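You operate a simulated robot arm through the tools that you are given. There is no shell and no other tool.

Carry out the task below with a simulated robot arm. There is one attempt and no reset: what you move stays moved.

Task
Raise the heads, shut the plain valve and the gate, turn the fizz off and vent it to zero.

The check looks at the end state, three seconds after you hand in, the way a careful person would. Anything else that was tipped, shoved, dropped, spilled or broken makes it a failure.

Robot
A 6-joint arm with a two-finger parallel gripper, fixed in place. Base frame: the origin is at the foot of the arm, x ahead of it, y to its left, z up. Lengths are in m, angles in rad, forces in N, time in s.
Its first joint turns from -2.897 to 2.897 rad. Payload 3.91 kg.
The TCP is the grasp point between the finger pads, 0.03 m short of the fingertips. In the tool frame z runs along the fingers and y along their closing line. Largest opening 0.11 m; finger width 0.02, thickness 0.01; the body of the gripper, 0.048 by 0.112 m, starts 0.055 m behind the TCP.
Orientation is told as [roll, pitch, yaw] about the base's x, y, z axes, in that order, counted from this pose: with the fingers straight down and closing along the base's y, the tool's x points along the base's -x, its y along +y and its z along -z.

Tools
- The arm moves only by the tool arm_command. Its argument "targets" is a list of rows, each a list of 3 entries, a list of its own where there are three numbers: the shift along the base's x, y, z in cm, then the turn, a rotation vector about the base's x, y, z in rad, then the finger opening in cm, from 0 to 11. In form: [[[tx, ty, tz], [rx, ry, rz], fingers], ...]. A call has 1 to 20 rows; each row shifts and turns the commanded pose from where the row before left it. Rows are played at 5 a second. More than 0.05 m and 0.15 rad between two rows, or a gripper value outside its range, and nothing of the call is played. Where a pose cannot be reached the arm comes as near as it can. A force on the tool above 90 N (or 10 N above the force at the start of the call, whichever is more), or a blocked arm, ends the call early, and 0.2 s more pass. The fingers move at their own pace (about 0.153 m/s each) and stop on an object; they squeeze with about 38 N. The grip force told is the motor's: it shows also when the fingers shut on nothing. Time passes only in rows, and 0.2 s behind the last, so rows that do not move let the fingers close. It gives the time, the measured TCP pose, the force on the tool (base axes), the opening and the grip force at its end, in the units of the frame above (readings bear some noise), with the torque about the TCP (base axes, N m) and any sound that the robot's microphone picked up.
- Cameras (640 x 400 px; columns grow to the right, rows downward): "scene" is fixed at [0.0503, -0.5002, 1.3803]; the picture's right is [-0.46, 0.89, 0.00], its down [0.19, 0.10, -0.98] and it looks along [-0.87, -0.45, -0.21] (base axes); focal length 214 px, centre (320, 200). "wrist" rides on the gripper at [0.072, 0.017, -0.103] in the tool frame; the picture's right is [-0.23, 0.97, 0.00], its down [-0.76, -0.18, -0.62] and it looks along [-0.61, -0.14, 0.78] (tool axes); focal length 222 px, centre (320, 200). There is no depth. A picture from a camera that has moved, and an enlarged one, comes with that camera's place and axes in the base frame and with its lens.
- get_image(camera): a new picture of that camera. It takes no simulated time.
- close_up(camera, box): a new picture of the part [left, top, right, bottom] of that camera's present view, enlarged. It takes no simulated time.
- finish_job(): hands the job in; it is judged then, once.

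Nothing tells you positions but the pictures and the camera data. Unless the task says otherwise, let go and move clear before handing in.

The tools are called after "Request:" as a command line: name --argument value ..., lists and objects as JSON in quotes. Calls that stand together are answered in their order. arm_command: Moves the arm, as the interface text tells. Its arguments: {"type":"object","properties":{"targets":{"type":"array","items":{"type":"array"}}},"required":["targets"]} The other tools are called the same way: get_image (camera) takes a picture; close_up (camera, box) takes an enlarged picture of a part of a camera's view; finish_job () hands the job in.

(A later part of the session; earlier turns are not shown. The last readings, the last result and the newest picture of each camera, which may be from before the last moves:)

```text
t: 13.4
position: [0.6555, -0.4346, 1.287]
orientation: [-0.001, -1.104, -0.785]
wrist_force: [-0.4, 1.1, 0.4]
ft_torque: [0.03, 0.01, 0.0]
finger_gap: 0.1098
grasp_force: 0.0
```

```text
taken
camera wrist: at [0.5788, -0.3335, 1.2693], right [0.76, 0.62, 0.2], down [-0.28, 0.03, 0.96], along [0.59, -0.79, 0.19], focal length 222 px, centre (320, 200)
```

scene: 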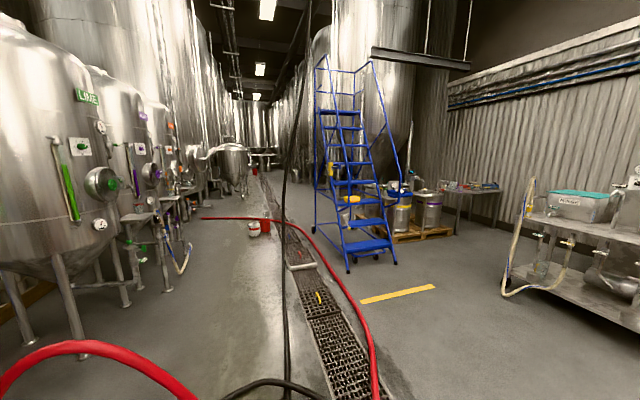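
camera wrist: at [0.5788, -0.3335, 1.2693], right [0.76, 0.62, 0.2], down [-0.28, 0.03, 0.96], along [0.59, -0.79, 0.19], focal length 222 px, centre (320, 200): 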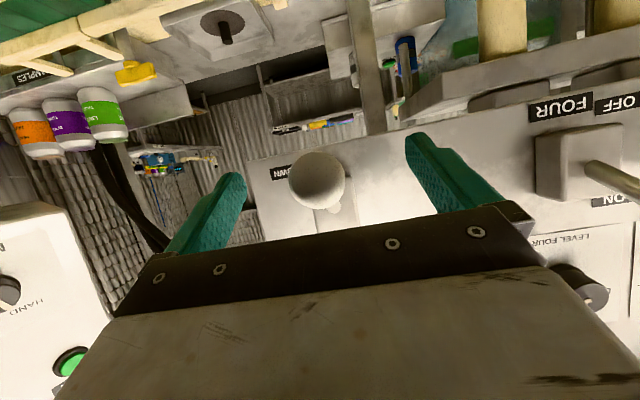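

The ball is centred between the fingers, so I'll close on it.

Request:
arm_command --targets '[[[0, 0, 0], [0, 0, 0], 2], [[0, 0, 0], [0, 0, 0], 2], [[0, 0, 0], [0, 0, 0], 2]]'

Request:
get_image --camera "wrist"

```text
t: 14.2
position: [0.655, -0.4348, 1.2869]
orientation: [-0.001, -1.102, -0.786]
wrist_force: [-6.7, -9.4, 0.4]
ft_torque: [-0.07, -0.01, -0.11]
finger_gap: 0.0306
grasp_force: 45.8
```

```text
taken
camera wrist: at [0.5783, -0.3348, 1.2687], right [0.76, 0.61, 0.2], down [-0.28, 0.03, 0.96], along [0.58, -0.79, 0.19], focal length 222 px, centre (320, 200)
```

wrist: 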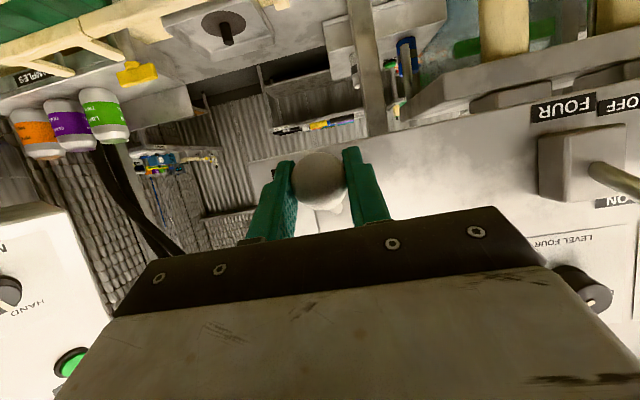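

The ball is gripped at 3.06 cm. I'll swing it up along its arc from DOWN to UP.

Request:
arm_command --targets '[[[-0.6, 0.42, 1.58], [0, 0, 0], 2], [[-0.35, 0.29, 1.68], [0, 0, 0], 2], [[-0.11, 0.11, 1.74], [0, 0, 0], 2], [[0.11, -0.11, 1.74], [0, 0, 0], 2], [[0.32, -0.32, 1.68], [0, 0, 0], 2], [[0.52, -0.52, 1.58], [0, 0, 0], 2]]'

Request:
get_image --camera "wrist"

```text
t: 15.6
position: [0.6505, -0.4365, 1.3931]
orientation: [-0.003, -1.113, -0.787]
wrist_force: [-1.0, -0.2, -0.2]
ft_torque: [-0.02, -0.01, 0.01]
finger_gap: 0.0199
grasp_force: 0.1
```

```text
taken
camera wrist: at [0.5747, -0.336, 1.3724], right [0.76, 0.62, 0.2], down [-0.28, 0.03, 0.96], along [0.58, -0.79, 0.2], focal length 222 px, centre (320, 200)
```

wrist: 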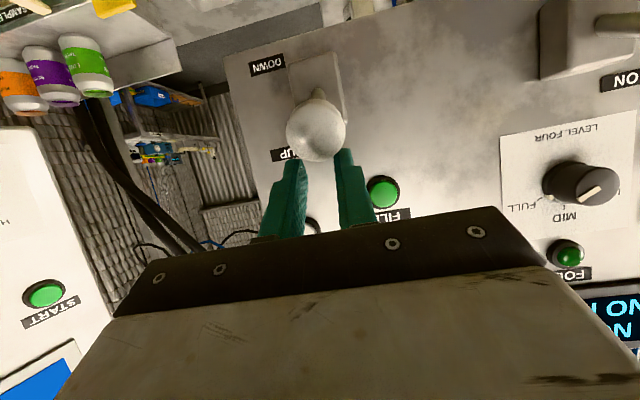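

The ball slipped out of the fingers, but the lever has moved up near the UP label. I'll back off and check it.

Request:
arm_command --targets '[[[-2.5, 2.5, 1.5], [0, 0, 0], 5], [[-2.5, 2.5, 0], [0, 0, 0], 11], [[-2.5, 2.5, 0], [0, 0, 0], 11]]'

Request:
get_image --camera "wrist"

Request:
close_up --camera "wrist" --box '[260, 60, 400, 180]'

```text
t: 16.4
position: [0.5809, -0.3624, 1.4002]
orientation: [-0.002, -1.096, -0.783]
wrist_force: [0.1, 0.1, -0.1]
ft_torque: [0.0, -0.01, 0.03]
finger_gap: 0.1102
grasp_force: 0.1
```

```text
taken
camera wrist: at [0.5049, -0.2623, 1.3823], right [0.76, 0.62, 0.2], down [-0.27, 0.02, 0.96], along [0.59, -0.79, 0.18], focal length 222 px, centre (320, 200)
```

wrist: 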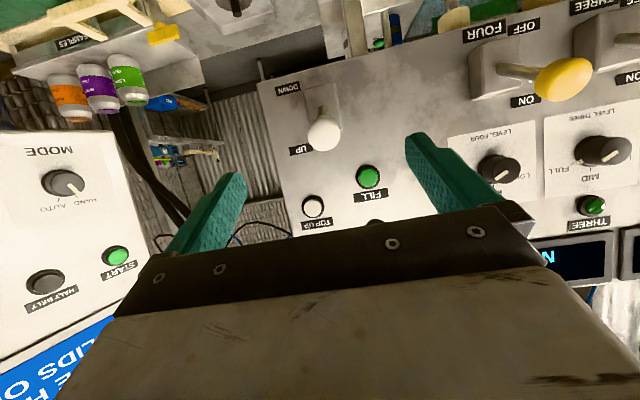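

```text
3.33 times, centred on (330, 120) of wrist
camera zoom: at [0.5049, -0.2623, 1.3823], right [0.76, 0.62, 0.2], down [-0.27, 0.02, 0.96], along [0.59, -0.79, 0.18], focal length 740 px, centre (287, 467)
```

zoom: 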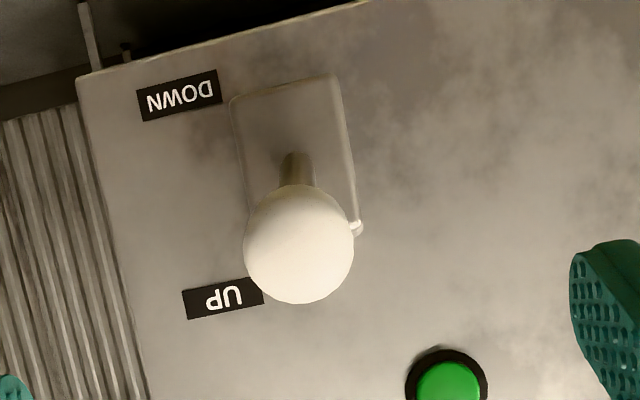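

The lever points up, with the ball at z ≈ 1.36, but I want it firmly at its stop. I'll close the fingers, go under the ball and nudge it upward while watching the force.

Request:
arm_command --targets '[[[0, 0, -3.5], [0, 0, 0], 0], [[0, 0, 0], [0, 0, 0], 0], [[2.0, -2.0, -1.5], [0, 0, 0], 0], [[2.0, -2.0, -1.5], [0, 0, 0], 0], [[1.9, -1.9, -1.3], [0, 0, 0], 0]]'

Request:
get_image --camera "wrist"

```text
t: 17.6
position: [0.6377, -0.4216, 1.3254]
orientation: [-0.003, -1.106, -0.786]
wrist_force: [-0.5, 0.1, 0.7]
ft_torque: [-0.02, -0.05, 0.02]
finger_gap: 0.0
grasp_force: 37.7
```

```text
taken
camera wrist: at [0.5608, -0.3211, 1.306], right [0.76, 0.62, 0.2], down [-0.28, 0.03, 0.96], along [0.59, -0.79, 0.19], focal length 222 px, centre (320, 200)
```

wrist: 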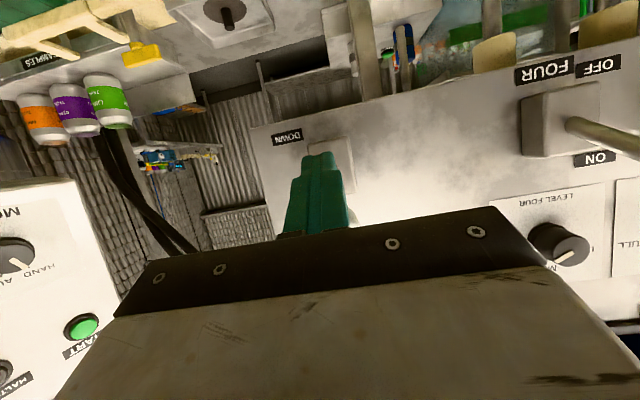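

Fingers are under the ball and the nozzles behind already look raised. I'll nudge up in small steps.

Request:
arm_command --targets '[[[0, 0, 1.0], [0, 0, 0], 0], [[0, 0, 0.6], [0, 0, 0], 0]]'

Request:
arm_command --targets '[[[0, 0, 0.6], [0, 0, 0], 0]]'

Request:
arm_command --targets '[[[0, 0, 0.6], [0, 0, 0], 0]]'

```text
t: 18.2
position: [0.6376, -0.4204, 1.3403]
orientation: [-0.002, -1.103, -0.786]
wrist_force: [0.3, 0.0, -0.6]
ft_torque: [0.01, -0.01, 0.0]
finger_gap: 0.0
grasp_force: 38.0
```

```text
t: 18.6
position: [0.6382, -0.4206, 1.3454]
orientation: [-0.003, -1.101, -0.786]
wrist_force: [-1.6, 0.5, -5.4]
ft_torque: [0.11, 0.1, -0.05]
finger_gap: 0.0
grasp_force: 37.3
```

```text
t: 19.0
position: [0.6381, -0.4211, 1.3479]
orientation: [-0.001, -1.089, -0.786]
wrist_force: [-10.0, 9.6, -35.2]
ft_torque: [0.51, 0.52, 0.04]
finger_gap: 0.0001
grasp_force: 37.8
```

The force rose sharply within a few millimetres, so the lever is at its UP stop. I'll drop away, back off and look at the heads from the earlier viewpoint.

Request:
arm_command --targets '[[[0, 0, -1.5], [0, 0, 0], 0], [[-2.0, 2.0, -0.5], [0, 0, 0], 0], [[-3, 3, 0], [0, 0, 0], 0], [[-3, 3, 1], [0.1, 0.1, 0], 6], [[-3, 3, 3], [0.1, 0.1, 0], 11], [[-2, 0, 4], [0.1, 0.1, 0], 11], [[-2, -2, 3], [0.08, 0.08, 0], 11]]'

Request:
get_image --camera "wrist"

```text
refused: row 5 steps farther than a row can; nothing moved
```

```text
taken
camera wrist: at [0.5615, -0.3206, 1.3303], right [0.76, 0.61, 0.2], down [-0.27, 0.02, 0.96], along [0.59, -0.79, 0.18], focal length 222 px, centre (320, 200)
```

wrist: 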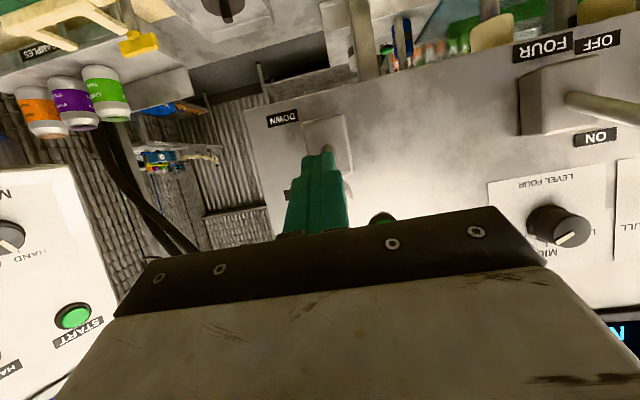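

Request:
arm_command --targets '[[[0, 0, -1.5], [0, 0, 0], 0], [[-2.0, 2.0, -0.5], [0, 0, 0], 0], [[-3, 3, 0], [0, 0, 0], 0], [[-3, 3, 1], [0.1, 0.1, 0], 6], [[-2.5, 2.5, 2.5], [0.1, 0.1, 0], 11], [[-2, 0, 4], [0.1, 0.1, 0], 11], [[-2, -2, 3], [0.08, 0.08, 0], 11]]'

Request:
get_image --camera "wrist"

```text
t: 20.6
position: [0.4937, -0.3328, 1.4384]
orientation: [-0.002, -0.569, -0.787]
wrist_force: [-0.7, 0.7, 0.8]
ft_torque: [-0.03, -0.02, 0.01]
finger_gap: 0.1099
grasp_force: 0.0
```

```text
taken
camera wrist: at [0.4231, -0.239, 1.486], right [0.83, 0.55, 0.12], down [0.09, -0.34, 0.94], along [0.56, -0.76, -0.33], focal length 222 px, centre (320, 200)
```

wrist: 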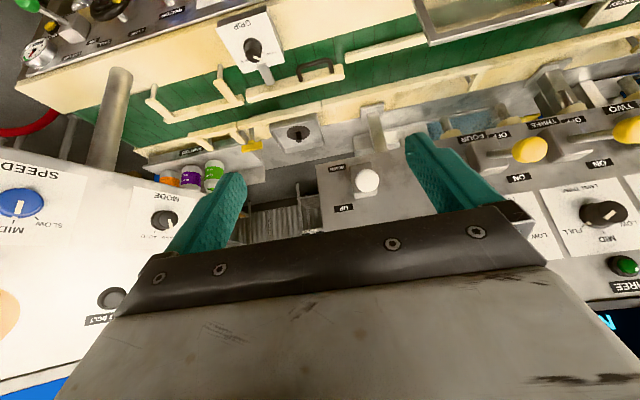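

The lever is UP and the nozzles have retracted, so the heads are raised. Next is the gate: I'll bring the tool nearly horizontal and go to a spot in front of the yellow handle, passing under the MODE cabinet's lower edge.

Request:
arm_command --targets '[[[-1.39, -1.84, -3.76], [-0.09, -0.09, 0], 11], [[-1.39, -1.84, -3.76], [-0.09, -0.09, 0], 6], [[-1.39, -1.84, -3.76], [-0.09, -0.09, 0], 0], [[-1.39, -1.84, -3.76], [-0.09, -0.09, 0], 0], [[-1.39, -1.84, -3.76], [-0.09, -0.09, 0], 0]]'

Request:
get_image --camera "wrist"

```text
t: 21.8
position: [0.4223, -0.4265, 1.2497]
orientation: [0.006, -1.202, -0.794]
wrist_force: [0.1, -0.1, 0.0]
ft_torque: [0.0, 0.03, -0.03]
finger_gap: 0.0
grasp_force: 37.8
```

```text
taken
camera wrist: at [0.3484, -0.3274, 1.2182], right [0.75, 0.63, 0.21], down [-0.34, 0.09, 0.94], along [0.57, -0.77, 0.28], focal length 222 px, centre (320, 200)
```

wrist: 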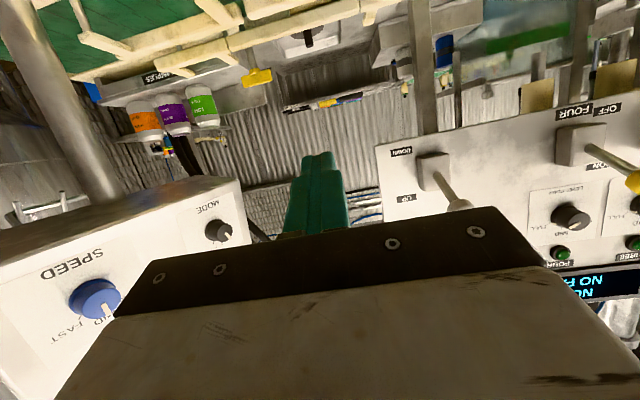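

The gate handle sits at roughly s = -0.146, n = 1.03, z = 1.07 in line coordinates, and the corridor between cabinet and filler box is clear. I'll move closer, below the cabinet level.

Request:
arm_command --targets '[[[-0.38, -3.78, -1.8], [0, 0, 0], 0], [[-0.38, -3.78, -1.8], [0, 0, 0], 0], [[-0.38, -3.78, -1.8], [0, 0, 0], 0], [[-0.38, -3.78, -1.8], [0, 0, 0], 0], [[-0.38, -3.78, -1.6], [0, 0, 0], 0]]'

Request:
get_image --camera "wrist"

Request:
close_up --camera "wrist" --box '[260, 20, 440, 160]'

```text
t: 23.0
position: [0.4014, -0.6158, 1.1635]
orientation: [-0.002, -1.205, -0.785]
wrist_force: [-0.1, 0.3, 0.7]
ft_torque: [0.04, 0.02, -0.03]
finger_gap: 0.0
grasp_force: 37.7
```

```text
taken
camera wrist: at [0.3276, -0.5162, 1.1318], right [0.75, 0.63, 0.21], down [-0.34, 0.09, 0.93], along [0.57, -0.77, 0.29], focal length 222 px, centre (320, 200)
```

wrist: 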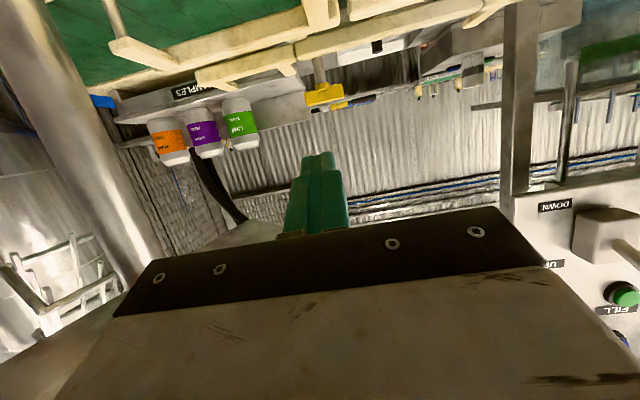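

```text
2.86 times, centred on (350, 90) of wrist
camera zoom: at [0.3276, -0.5162, 1.1318], right [0.75, 0.63, 0.21], down [-0.34, 0.09, 0.93], along [0.57, -0.77, 0.29], focal length 635 px, centre (234, 514)
```

zoom: 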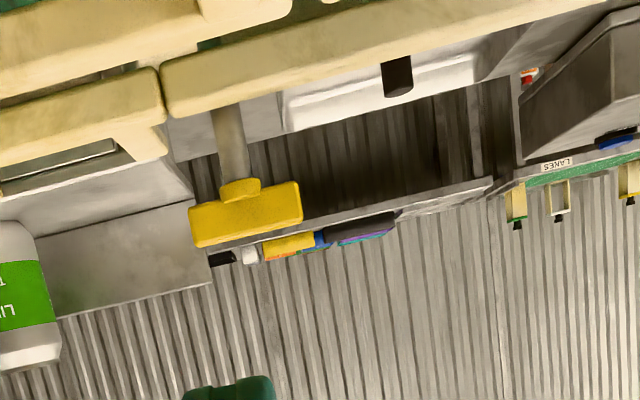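

I'm under the cabinet and lined up, with the yellow handle about 25 cm ahead. I'll advance until the fingertips are just short of its left half.

Request:
arm_command --targets '[[[2.42, -2.96, -1.24], [0, 0, 0], 0], [[2.42, -2.96, -1.24], [0, 0, 0], 0], [[2.42, -2.96, -1.24], [0, 0, 0], 0], [[2.42, -2.96, -1.24], [0, 0, 0], 0], [[2.42, -2.96, -1.24], [0, 0, 0], 0]]'

Request:
get_image --camera "wrist"

Request:
close_up --camera "wrist" --box '[260, 60, 420, 200]'

```text
t: 24.2
position: [0.5242, -0.7639, 1.0985]
orientation: [-0.004, -1.205, -0.783]
wrist_force: [-0.1, 0.2, 1.1]
ft_torque: [0.04, 0.0, 0.0]
finger_gap: 0.0001
grasp_force: 37.6
```

```text
taken
camera wrist: at [0.4494, -0.6659, 1.0674], right [0.75, 0.63, 0.21], down [-0.34, 0.09, 0.93], along [0.57, -0.77, 0.29], focal length 222 px, centre (320, 200)
```

wrist: 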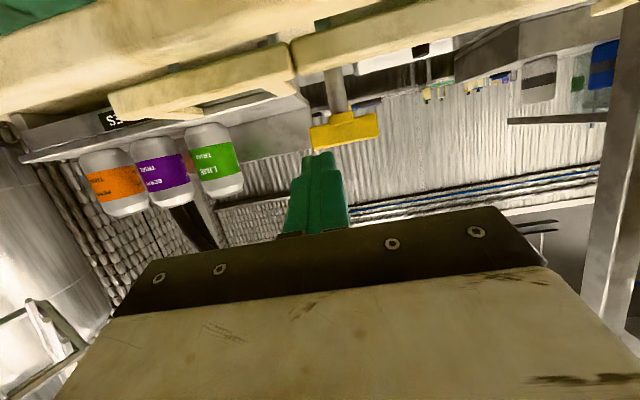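

```text
2.86 times, centred on (340, 130) of wrist
camera zoom: at [0.4494, -0.6659, 1.0674], right [0.75, 0.63, 0.21], down [-0.34, 0.09, 0.93], along [0.57, -0.77, 0.29], focal length 635 px, centre (263, 400)
```

zoom: 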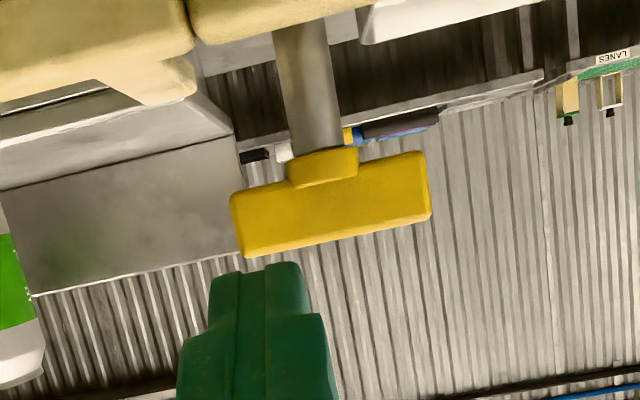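

The fingertips point at the left half of the handle, about 8 cm short of it. I'll lower by 1 cm, close the gap and begin pushing that end away from me.

Request:
arm_command --targets '[[[1.7, -2.4, -0.6], [0, 0, 0], 0], [[2.1, -2.1, -0.5], [0, 0, 0], 0]]'

Request:
get_image --camera "wrist"

Request:
close_up --camera "wrist" --box '[260, 60, 420, 200]'

```text
t: 24.8
position: [0.5624, -0.8087, 1.0874]
orientation: [-0.001, -1.203, -0.784]
wrist_force: [-0.8, 1.0, 0.8]
ft_torque: [0.07, 0.04, 0.05]
finger_gap: 0.0
grasp_force: 38.0
```

```text
taken
camera wrist: at [0.488, -0.7106, 1.0566], right [0.75, 0.63, 0.21], down [-0.34, 0.09, 0.93], along [0.57, -0.77, 0.29], focal length 222 px, centre (320, 200)
```

wrist: 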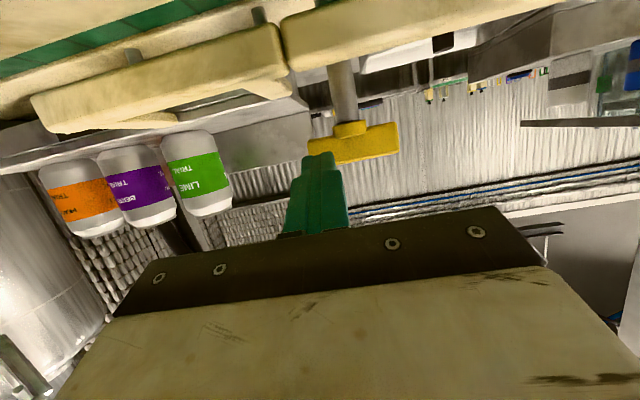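

```text
2.86 times, centred on (340, 130) of wrist
camera zoom: at [0.488, -0.7106, 1.0566], right [0.75, 0.63, 0.21], down [-0.34, 0.09, 0.93], along [0.57, -0.77, 0.29], focal length 635 px, centre (263, 400)
```

zoom: 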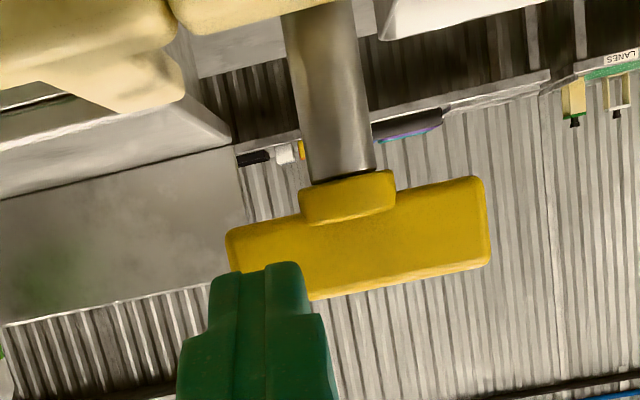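

The fingertips are right in front of the handle's left half. I'll lower slightly and push it away in small steps.

Request:
arm_command --targets '[[[0.7, -0.7, -0.5], [0, 0, 0], 0], [[0.7, -0.7, 0], [0, 0, 0], 0], [[0.6, -0.75, 0], [0, 0, 0], 0], [[0.6, -0.75, 0], [0, 0, 0], 0]]'

Request:
close_up --camera "wrist" --box '[260, 60, 420, 200]'

```text
t: 25.8
position: [0.5899, -0.8393, 1.0827]
orientation: [-0.001, -1.203, -0.788]
wrist_force: [0.3, 0.6, 0.9]
ft_torque: [-0.03, 0.04, 0.0]
finger_gap: 0.0
grasp_force: 37.2
```

```text
2.86 times, centred on (340, 130) of wrist
camera zoom: at [0.5148, -0.7399, 1.052], right [0.75, 0.63, 0.21], down [-0.34, 0.09, 0.93], along [0.57, -0.77, 0.29], focal length 635 px, centre (263, 400)
```

zoom: 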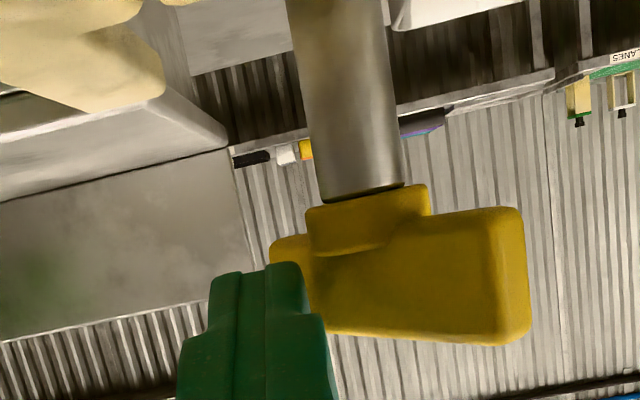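

The handle is turning with almost no force. I'll keep following the arc.

Request:
arm_command --targets '[[[0.6, -0.7, 0], [0, 0, 0], 0], [[0.6, -0.65, 0], [0, 0, 0], 0], [[0.6, -0.3, 0], [0, 0, 0], 0], [[0.6, 0.1, 0], [0, 0, 0], 0]]'

Request:
close_up --camera "wrist" --box '[260, 60, 420, 200]'

```text
t: 26.8
position: [0.6126, -0.8557, 1.0821]
orientation: [0.001, -1.204, -0.788]
wrist_force: [-1.1, 0.8, 0.0]
ft_torque: [0.02, -0.07, 0.02]
finger_gap: 0.0002
grasp_force: 37.7
```

```text
2.86 times, centred on (340, 130) of wrist
camera zoom: at [0.5379, -0.7562, 1.0523], right [0.75, 0.63, 0.21], down [-0.34, 0.09, 0.94], along [0.57, -0.77, 0.28], focal length 635 px, centre (263, 400)
```

zoom: 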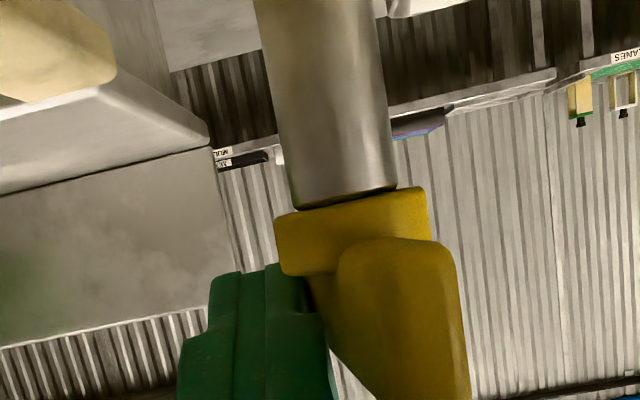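

The handle is now about two-thirds round. I'll back off, open the fingers, straddle it along the line's normal and close to bring it fully square.

Request:
arm_command --targets '[[[-2.4, 2.4, 0], [0, 0, 0], 0], [[-2.4, 2.4, 0], [0, 0, 0], 0], [[-2.3, 2.3, 0], [0, 0, 0], 0], [[1.6, 1.6, 0], [0, 0, 0], 11], [[0, 0, 0], [0, 0, 0], 11]]'

Request:
get_image --camera "wrist"

```text
t: 28.0
position: [0.5564, -0.7687, 1.0833]
orientation: [0.0, -1.204, -0.788]
wrist_force: [-0.6, 0.3, -0.3]
ft_torque: [0.04, -0.02, 0.01]
finger_gap: 0.1097
grasp_force: 0.0
```

```text
taken
camera wrist: at [0.4837, -0.6695, 1.0532], right [0.75, 0.63, 0.21], down [-0.34, 0.09, 0.93], along [0.57, -0.77, 0.28], focal length 222 px, centre (320, 200)
```

wrist: 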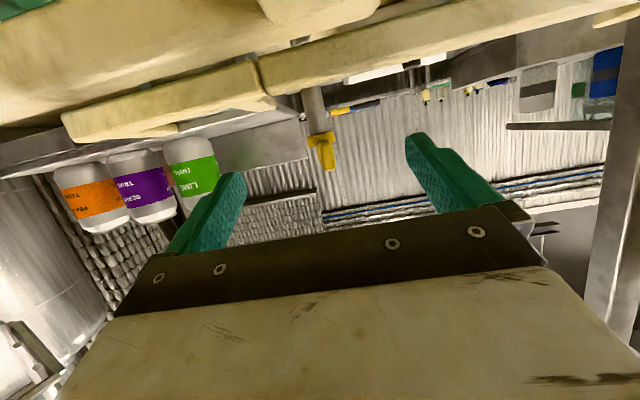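

The handle is centred between the open fingers. I'll advance over it and close.

Request:
arm_command --targets '[[[2.0, -2.0, 0], [0, 0, 0], 11], [[2.0, -2.0, 0], [0, 0, 0], 11], [[2.0, -2.0, 0], [0, 0, 0], 11], [[0, 0, 0], [0, 0, 0], 6], [[0, 0, 0], [0, 0, 0], 3], [[0, 0, 0], [0, 0, 0], 1], [[0, 0, 0], [0, 0, 0], 1]]'

Request:
get_image --camera "wrist"

Request:
close_up --camera "wrist" --box '[240, 60, 400, 240]'

```text
t: 29.6
position: [0.6167, -0.8278, 1.0834]
orientation: [0.0, -1.202, -0.789]
wrist_force: [-4.9, -6.1, 0.6]
ft_torque: [0.02, 0.08, -0.06]
finger_gap: 0.0135
grasp_force: 3.4
```

```text
taken
camera wrist: at [0.543, -0.7288, 1.0525], right [0.75, 0.63, 0.21], down [-0.34, 0.09, 0.94], along [0.57, -0.77, 0.28], focal length 222 px, centre (320, 200)
```

wrist: 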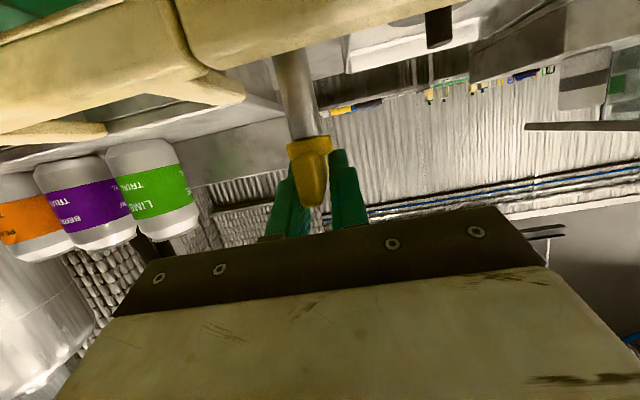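

```text
2.22 times, centred on (320, 150) of wrist
camera zoom: at [0.543, -0.7288, 1.0525], right [0.75, 0.63, 0.21], down [-0.34, 0.09, 0.94], along [0.57, -0.77, 0.28], focal length 494 px, centre (320, 311)
```

zoom: 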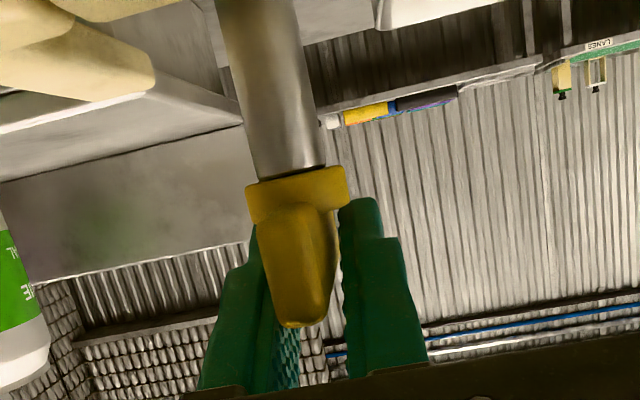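

The handle looks square to the line now. I'll squeeze a bit more to be sure it is aligned.

Request:
arm_command --targets '[[[0, 0, 0], [0, 0, 0], 0], [[0, 0, 0], [0, 0, 0], 0], [[0, 0, 0], [0, 0, 0], 0]]'

Request:
close_up --camera "wrist" --box '[240, 60, 400, 240]'

```text
t: 30.4
position: [0.616, -0.828, 1.0837]
orientation: [-0.001, -1.201, -0.792]
wrist_force: [-15.1, -23.6, 0.9]
ft_torque: [-0.59, -0.23, -0.16]
finger_gap: 0.0109
grasp_force: 44.9
```

```text
2.22 times, centred on (320, 150) of wrist
camera zoom: at [0.5422, -0.7297, 1.0525], right [0.75, 0.63, 0.21], down [-0.34, 0.09, 0.93], along [0.57, -0.77, 0.28], focal length 494 px, centre (320, 311)
```

zoom: 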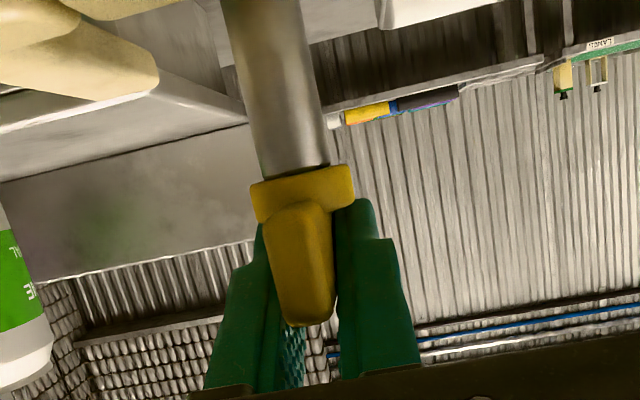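

There is a sideways pull, so the gripper is a little off-centre. I'll shift 3 mm to the left to even it out while still gripping.

Request:
arm_command --targets '[[[-0.2, -0.2, 0], [0, 0, 0], 0], [[0, 0, 0], [0, 0, 0], 0]]'

Request:
close_up --camera "wrist" --box '[240, 60, 400, 240]'

```text
t: 31.0
position: [0.616, -0.829, 1.083]
orientation: [0.001, -1.203, -0.786]
wrist_force: [-17.5, -0.9, 4.2]
ft_torque: [0.97, 1.12, -0.09]
finger_gap: 0.0109
grasp_force: 45.2
```

```text
2.22 times, centred on (320, 150) of wrist
camera zoom: at [0.5418, -0.73, 1.0525], right [0.75, 0.63, 0.21], down [-0.34, 0.09, 0.93], along [0.57, -0.77, 0.29], focal length 494 px, centre (320, 311)
```

zoom: 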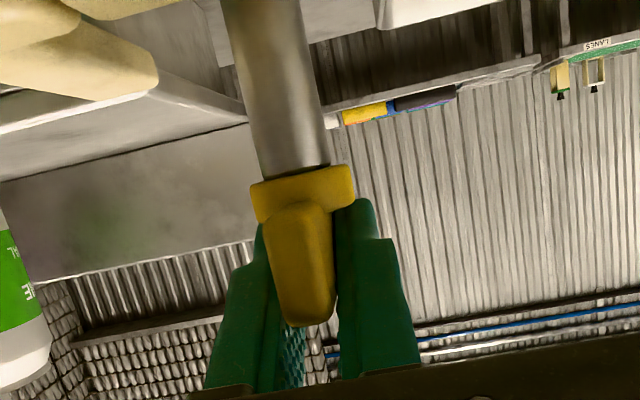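

The handle is squarely gripped along the normal. I'll open, back straight out, and then check the gate paddle from the front.

Request:
arm_command --targets '[[[0, 0, 0], [0, 0, 0], 4], [[0, 0, 0], [0, 0, 0], 9], [[-2.5, 2.5, 0], [0, 0, 0], 11], [[-3, 3, 0], [0, 0, 0], 11], [[-3, 3, 0.5], [0, 0, 0], 11], [[-3, 3, 1], [0, 0, 0], 11], [[-3, 3, 1], [0, 0, 0], 11], [[-2.5, 3, 1.5], [0, 0, 0], 11], [[-2.5, 3, 2], [0, 0, 0], 11]]'

Request:
get_image --camera "wrist"

Request:
close_up --camera "wrist" --box '[220, 20, 400, 140]'

```text
t: 33.0
position: [0.4182, -0.6246, 1.1442]
orientation: [0.001, -1.201, -0.787]
wrist_force: [-0.4, -0.6, 0.1]
ft_torque: [0.0, -0.04, 0.03]
finger_gap: 0.1099
grasp_force: 0.1
```

```text
taken
camera wrist: at [0.3438, -0.5258, 1.1123], right [0.75, 0.63, 0.21], down [-0.34, 0.09, 0.94], along [0.57, -0.77, 0.28], focal length 222 px, centre (320, 200)
```

wrist: 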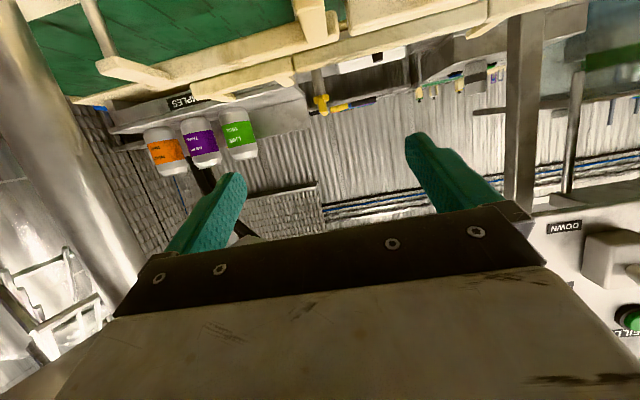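

```text
3.33 times, centred on (310, 80) of wrist
camera zoom: at [0.3438, -0.5258, 1.1123], right [0.75, 0.63, 0.21], down [-0.34, 0.09, 0.94], along [0.57, -0.77, 0.28], focal length 740 px, centre (353, 600)
```

zoom: 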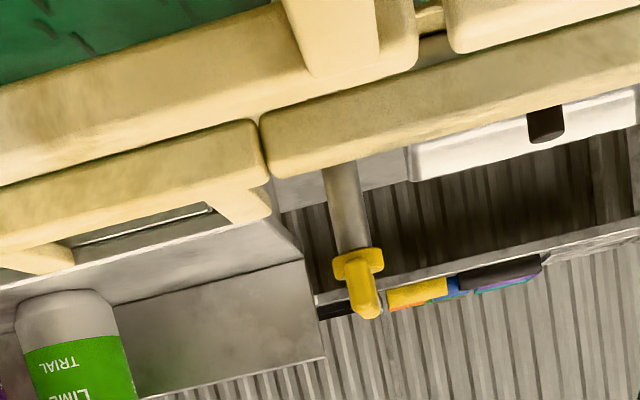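

The handle now points along the normal. I'll raise and re-tilt to look down at the lane and confirm the paddle crosses it.

Request:
arm_command --targets '[[[-3, 3, 1], [0, 0, 0], 11], [[-3, 3, 1], [0, 0, 0], 11], [[-3, 3, 1], [0, 0, 0], 11], [[0.65, 2.8, 2.5], [0.1, 0.1, 0], 11], [[0.65, 2.8, 2.5], [0.1, 0.1, 0], 11], [[0.65, 2.8, 2.5], [0.1, 0.1, 0], 11], [[0.65, 2.8, 2.5], [0.1, 0.1, 0], 11]]'

Request:
get_image --camera "wrist"

Request:
close_up --camera "wrist" --box '[260, 70, 400, 180]'

```text
t: 34.6
position: [0.3556, -0.4211, 1.2745]
orientation: [-0.001, -0.635, -0.788]
wrist_force: [0.1, -0.9, 0.1]
ft_torque: [0.02, -0.01, 0.02]
finger_gap: 0.1101
grasp_force: 0.0
```

```text
taken
camera wrist: at [0.2839, -0.3246, 1.3138], right [0.82, 0.56, 0.13], down [0.05, -0.3, 0.95], along [0.57, -0.78, -0.27], focal length 222 px, centre (320, 200)
```

wrist: 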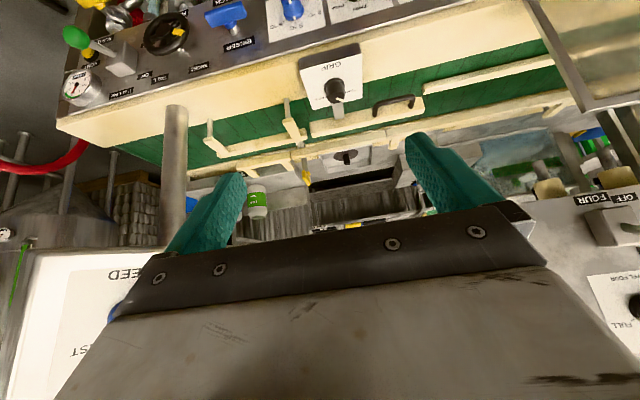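

```text
3.64 times, centred on (330, 125) of wrist
camera zoom: at [0.2839, -0.3246, 1.3138], right [0.82, 0.56, 0.13], down [0.05, -0.3, 0.95], along [0.57, -0.78, -0.27], focal length 808 px, centre (284, 473)
```

zoom: 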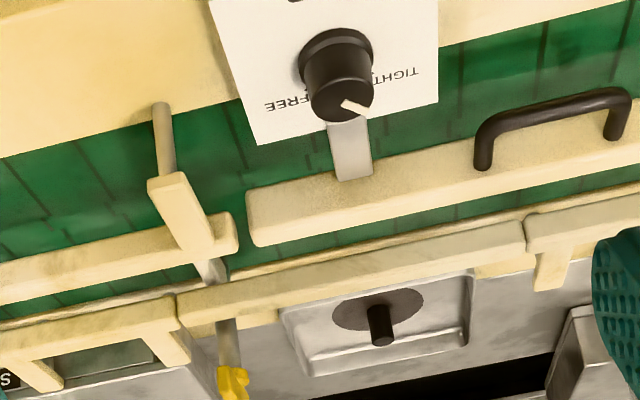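

The paddle now crosses the lane, so the gate is shut. Next is the fizz lever at about s = -0.449, n = 0.655, z = 0.88. I'll move down and left in front of the console, staying well ahead of the cabinet.

Request:
arm_command --targets '[[[-2.98, -1.83, -2.08], [0.03, 0.03, 0], 11], [[-2.98, -1.83, -2.08], [0.03, 0.03, 0], 6], [[-2.98, -1.83, -2.08], [0.03, 0.03, 0], 0], [[-2.98, -1.83, -2.08], [0.03, 0.03, 0], 0], [[-2.98, -1.83, -2.08], [0.03, 0.03, 0], 0], [[-2.98, -1.83, -2.08], [0.03, 0.03, 0], 0]]'

Request:
get_image --camera "wrist"

```text
t: 36.0
position: [0.1796, -0.5304, 1.1474]
orientation: [-0.002, -0.381, -0.785]
wrist_force: [0.6, 1.1, 0.0]
ft_torque: [-0.03, 0.0, -0.02]
finger_gap: 0.0
grasp_force: 37.2
```

```text
taken
camera wrist: at [0.1171, -0.4439, 1.2168], right [0.84, 0.54, 0.08], down [0.21, -0.46, 0.86], along [0.5, -0.71, -0.5], focal length 222 px, centre (320, 200)
```

wrist: 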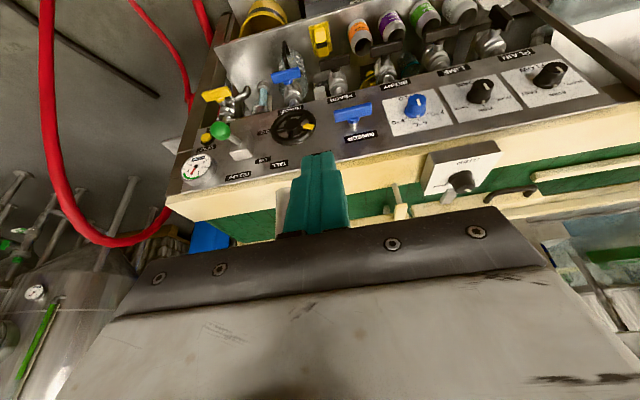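

The console is clearer now. I'll enlarge the fizz area and the PLAIN tap from here.

Request:
close_up --camera "wrist" --box '[170, 70, 320, 190]'

Request:
close_up --camera "wrist" --box '[400, 0, 580, 120]'

Request:
close_up --camera "wrist" --box '[0, 0, 240, 260]'

```text
3.33 times, centred on (245, 130) of wrist
camera zoom: at [0.1171, -0.4439, 1.2168], right [0.84, 0.54, 0.08], down [0.21, -0.46, 0.86], along [0.5, -0.71, -0.5], focal length 740 px, centre (570, 433)
```

zoom: 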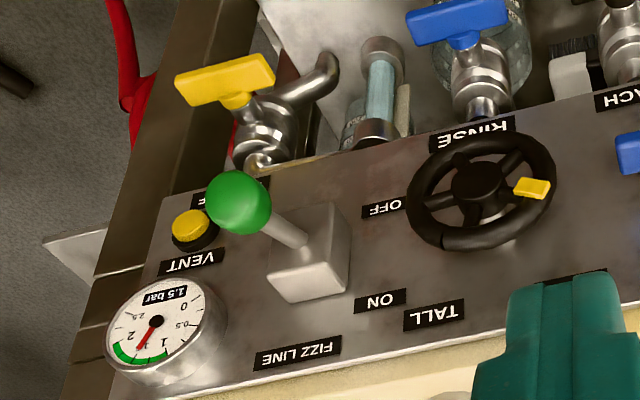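

```text
3.33 times, centred on (490, 60) of wrist
camera zoom: at [0.1171, -0.4439, 1.2168], right [0.84, 0.54, 0.08], down [0.21, -0.46, 0.86], along [0.5, -0.71, -0.5], focal length 740 px, centre (-247, 667)
```

zoom: 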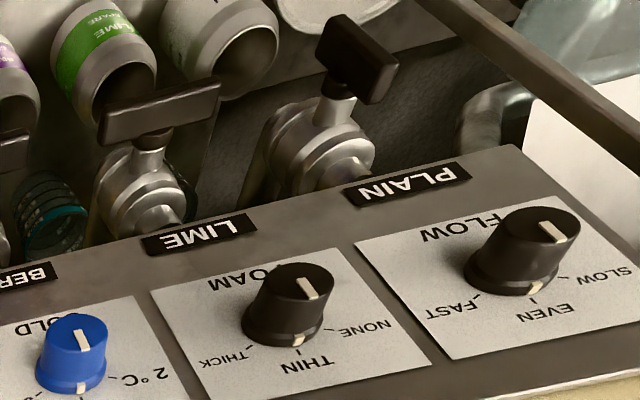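

```text
1.54 times, centred on (120, 130) of wrist
camera zoom: at [0.1171, -0.4439, 1.2168], right [0.84, 0.54, 0.08], down [0.21, -0.46, 0.86], along [0.5, -0.71, -0.5], focal length 342 px, centre (628, 308)
```

zoom: 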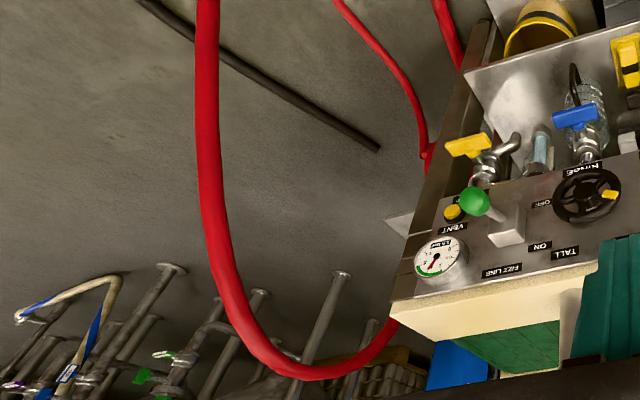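

The lever stands on its ON side at about (s -0.453, n 0.655, z 0.88), and OFF is below it. The PLAIN handle is vertical while LIME's is horizontal, so PLAIN is open. I'll move in front of and above the fizz lever with closed fingers.

Request:
arm_command --targets '[[[-1.71, -3.12, -2.95], [-0.085, -0.085, 0], 0], [[-1.71, -3.12, -2.95], [-0.085, -0.085, 0], 0], [[-1.71, -3.12, -2.95], [-0.085, -0.085, 0], 0], [[-1.71, -3.12, -2.95], [-0.085, -0.085, 0], 0], [[-1.71, -3.12, -2.95], [-0.085, -0.085, 0], 0], [[-1.71, -3.12, -2.95], [-0.085, -0.085, 0], 0]]'

Request:
get_image --camera "wrist"

```text
t: 37.4
position: [0.0755, -0.7199, 0.9716]
orientation: [-0.004, -1.105, -0.784]
wrist_force: [0.2, 0.4, -0.1]
ft_torque: [0.03, 0.04, -0.02]
finger_gap: 0.0
grasp_force: 37.2
```

```text
taken
camera wrist: at [-0.0005, -0.6202, 0.9523], right [0.76, 0.62, 0.2], down [-0.28, 0.03, 0.96], along [0.59, -0.79, 0.19], focal length 222 px, centre (320, 200)
```

wrist: 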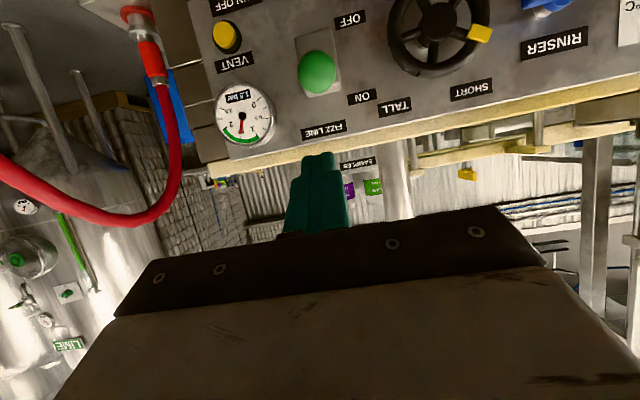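

The fizz ball is right below the line of my fingertips. I'll move over it and press it down toward OFF step by step.

Request:
arm_command --targets '[[[3.18, -2.69, -0.6], [0, 0, 0], 0], [[3.18, -2.69, -0.6], [0, 0, 0], 0], [[0, 0, -1.4], [0, 0, 0], 0], [[0, 0, -1.2], [0, 0, 0], 0]]'

Request:
get_image --camera "wrist"

```text
t: 38.4
position: [0.1389, -0.7741, 0.9345]
orientation: [-0.003, -1.102, -0.787]
wrist_force: [0.5, -0.1, 0.2]
ft_torque: [0.0, -0.01, 0.01]
finger_gap: 0.0001
grasp_force: 38.0
```

```text
taken
camera wrist: at [0.0629, -0.6741, 0.9153], right [0.76, 0.61, 0.2], down [-0.28, 0.03, 0.96], along [0.59, -0.79, 0.19], focal length 222 px, centre (320, 200)
```

wrist: 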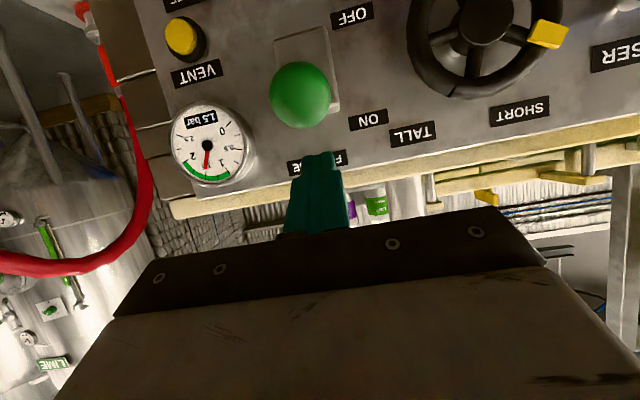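

Fingers are just above the ball. I'll press down.

Request:
arm_command --targets '[[[0, 0, -1.2], [0, 0, 0], 0], [[0, 0, -1.0], [0, 0, 0], 0], [[0, 0, -1.0], [0, 0, 0], 0]]'

Request:
get_image --camera "wrist"

```text
t: 39.2
position: [0.1396, -0.7733, 0.9023]
orientation: [-0.001, -1.103, -0.785]
wrist_force: [0.6, -0.5, 1.3]
ft_torque: [0.0, 0.02, -0.02]
finger_gap: 0.0002
grasp_force: 37.2
```

```text
taken
camera wrist: at [0.0635, -0.6732, 0.8837], right [0.76, 0.61, 0.2], down [-0.28, 0.03, 0.96], along [0.59, -0.79, 0.19], focal length 222 px, centre (320, 200)
```

wrist: 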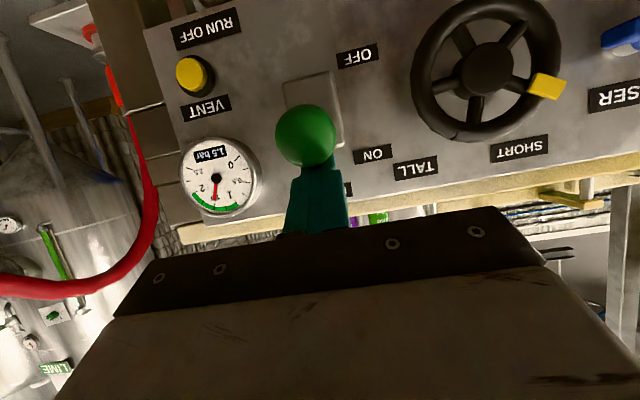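

I'm touching the ball now. I'll continue pressing down in small steps.

Request:
arm_command --targets '[[[0, 0, -0.8], [0, 0, 0], 0], [[0, 0, -0.8], [0, 0, 0], 0]]'

Request:
arm_command --targets '[[[0, 0, -0.8], [0, 0, 0], 0], [[0, 0, -0.8], [0, 0, 0], 0]]'

Request:
get_image --camera "wrist"

```text
t: 39.8
position: [0.1387, -0.7733, 0.8855]
orientation: [-0.003, -1.103, -0.787]
wrist_force: [0.1, -0.3, 0.2]
ft_torque: [0.03, -0.01, -0.03]
finger_gap: 0.0
grasp_force: 37.9
```

```text
t: 40.4
position: [0.1395, -0.773, 0.8706]
orientation: [-0.001, -1.103, -0.786]
wrist_force: [0.1, 0.0, 0.8]
ft_torque: [-0.02, -0.01, 0.03]
finger_gap: 0.0001
grasp_force: 37.6
```

```text
taken
camera wrist: at [0.0623, -0.673, 0.8512], right [0.76, 0.61, 0.2], down [-0.28, 0.03, 0.96], along [0.59, -0.79, 0.19], focal length 222 px, centre (320, 200)
```

wrist: 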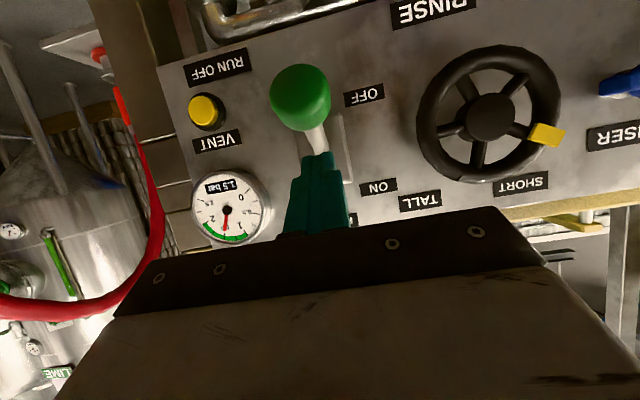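

The lever has dropped to the OFF side. I'll press a little further to confirm it is against its stop.

Request:
arm_command --targets '[[[0, 0, -1.0], [0, 0, 0], 0], [[0, 0, -0.5], [0, 0, 0], 0]]'

Request:
arm_command --targets '[[[0, 0, -0.5], [0, 0, 0], 0]]'

Request:
arm_command --targets '[[[0, 0, -0.4], [0, 0, 0], 0]]'

Request:
get_image --camera "wrist"

```text
t: 41.0
position: [0.1382, -0.7726, 0.855]
orientation: [0.0, -1.102, -0.787]
wrist_force: [0.5, 0.6, -0.5]
ft_torque: [0.02, 0.01, -0.02]
finger_gap: 0.0
grasp_force: 37.9
```

```text
t: 41.4
position: [0.1391, -0.7729, 0.8542]
orientation: [-0.006, -1.11, -0.778]
wrist_force: [0.9, 13.2, 25.6]
ft_torque: [-0.12, -0.45, 0.22]
finger_gap: 0.0
grasp_force: 37.6
```

```text
t: 41.8
position: [0.1382, -0.774, 0.8531]
orientation: [-0.014, -1.11, -0.774]
wrist_force: [4.4, 17.1, 57.7]
ft_torque: [-0.58, -1.02, 0.1]
finger_gap: 0.0001
grasp_force: 37.9
```

```text
taken
camera wrist: at [0.0624, -0.6728, 0.8334], right [0.76, 0.62, 0.2], down [-0.28, 0.04, 0.96], along [0.59, -0.79, 0.2], focal length 222 px, centre (320, 200)
```

wrist: 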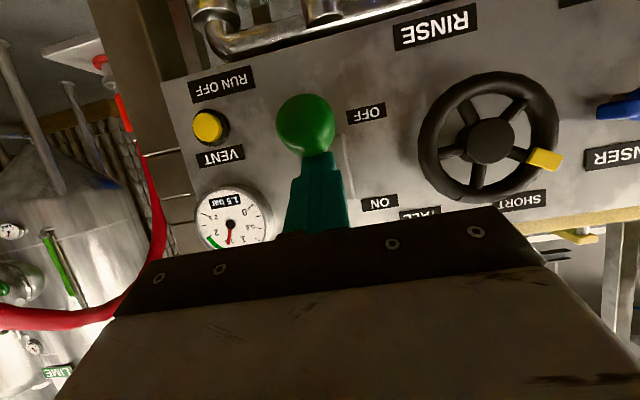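

The lever is solidly at its OFF stop. I'll lift off, back away, and move left to line up with the VENT button at about s = -0.559, z = 0.785.

Request:
arm_command --targets '[[[0, 0, 1.8], [0, 0, 0], 0], [[-2.5, 2.5, 1], [0, 0, 0], 0], [[-2.5, 2.5, 1], [0, 0, 0], 0], [[-2.6, -2.6, -3.2], [-0.059, -0.059, 0], 0], [[-2.6, -2.6, -3.2], [-0.059, -0.059, 0], 0], [[-2.6, -2.6, -3.2], [-0.059, -0.059, 0], 0]]'

Request:
get_image --camera "wrist"

```text
t: 43.2
position: [0.0104, -0.8023, 0.7905]
orientation: [-0.005, -1.355, -0.782]
wrist_force: [-0.7, 0.3, 1.1]
ft_torque: [0.02, 0.02, 0.0]
finger_gap: 0.0001
grasp_force: 38.4
```

```text
taken
camera wrist: at [-0.0593, -0.7079, 0.7408], right [0.72, 0.65, 0.22], down [-0.44, 0.19, 0.88], along [0.53, -0.73, 0.43], focal length 222 px, centre (320, 200)
```

wrist: 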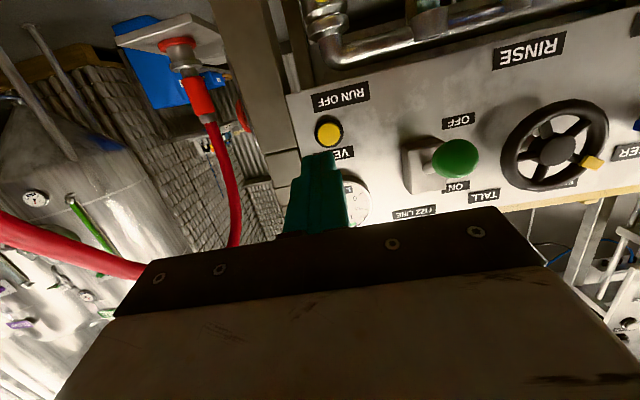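

VENT is straight ahead of the fingertips, about 13 cm away. I'll advance close to it, then press gently.

Request:
arm_command --targets '[[[2.78, -2.64, 0], [0, 0, 0], 0], [[2.78, -2.64, 0], [0, 0, 0], 0], [[2.2, -2.1, 0.1], [0, 0, 0], 0]]'

Request:
get_image --camera "wrist"

Request:
close_up --camera "wrist" --box '[260, 80, 420, 220]'

```text
t: 44.0
position: [0.0883, -0.8759, 0.7905]
orientation: [0.002, -1.355, -0.791]
wrist_force: [-0.1, -0.7, 0.8]
ft_torque: [0.01, 0.03, 0.01]
finger_gap: 0.0
grasp_force: 37.4
```

```text
taken
camera wrist: at [0.0172, -0.7816, 0.7412], right [0.72, 0.65, 0.22], down [-0.44, 0.19, 0.88], along [0.53, -0.73, 0.42], focal length 222 px, centre (320, 200)
```

wrist: 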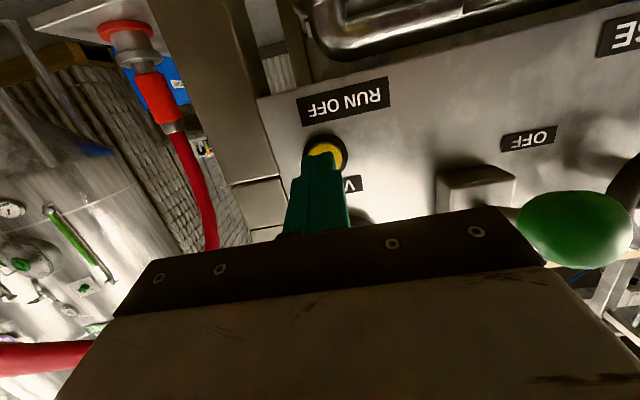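

```text
2.86 times, centred on (340, 150) of wrist
camera zoom: at [0.0172, -0.7816, 0.7412], right [0.72, 0.65, 0.22], down [-0.44, 0.19, 0.88], along [0.53, -0.73, 0.42], focal length 635 px, centre (263, 343)
```

zoom: 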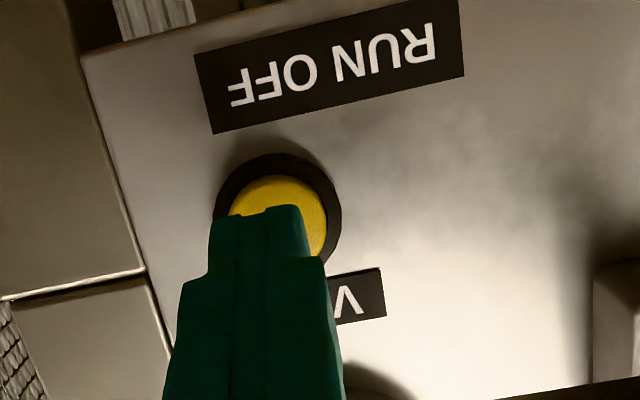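

The fingertips are lined up with the VENT button, about 2–3 cm away. I'll press in small steps.

Request:
arm_command --targets '[[[0.7, -0.6, 0.1], [0, 0, 0], 0], [[0.6, -0.5, 0.1], [0, 0, 0], 0]]'

Request:
arm_command --targets '[[[0.35, -0.35, 0], [0, 0, 0], 0]]'

Request:
arm_command --targets '[[[0.3, -0.3, 0], [0, 0, 0], 0]]'

Request:
get_image --camera "wrist"

```text
t: 44.6
position: [0.102, -0.8862, 0.7914]
orientation: [0.0, -1.354, -0.788]
wrist_force: [0.7, 1.3, 0.4]
ft_torque: [0.0, -0.02, 0.0]
finger_gap: 0.0002
grasp_force: 37.1
```

```text
t: 45.0
position: [0.1039, -0.8891, 0.7919]
orientation: [0.0, -1.355, -0.787]
wrist_force: [-3.3, 5.8, 2.2]
ft_torque: [-0.04, -0.04, 0.05]
finger_gap: 0.0001
grasp_force: 38.2
heard: click
```

```text
t: 45.4
position: [0.1064, -0.8915, 0.7918]
orientation: [0.0, -1.355, -0.789]
wrist_force: [-10.4, 16.5, 6.0]
ft_torque: [-0.16, -0.16, 0.18]
finger_gap: 0.0003
grasp_force: 37.4
```

```text
taken
camera wrist: at [0.0362, -0.797, 0.7423], right [0.73, 0.65, 0.22], down [-0.44, 0.19, 0.88], along [0.53, -0.73, 0.42], focal length 222 px, centre (320, 200)
```

wrist: 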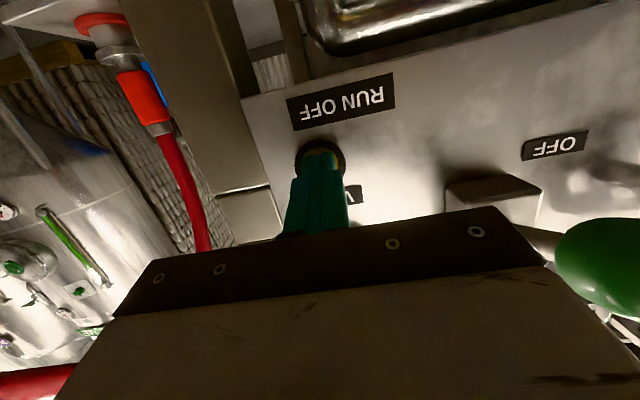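

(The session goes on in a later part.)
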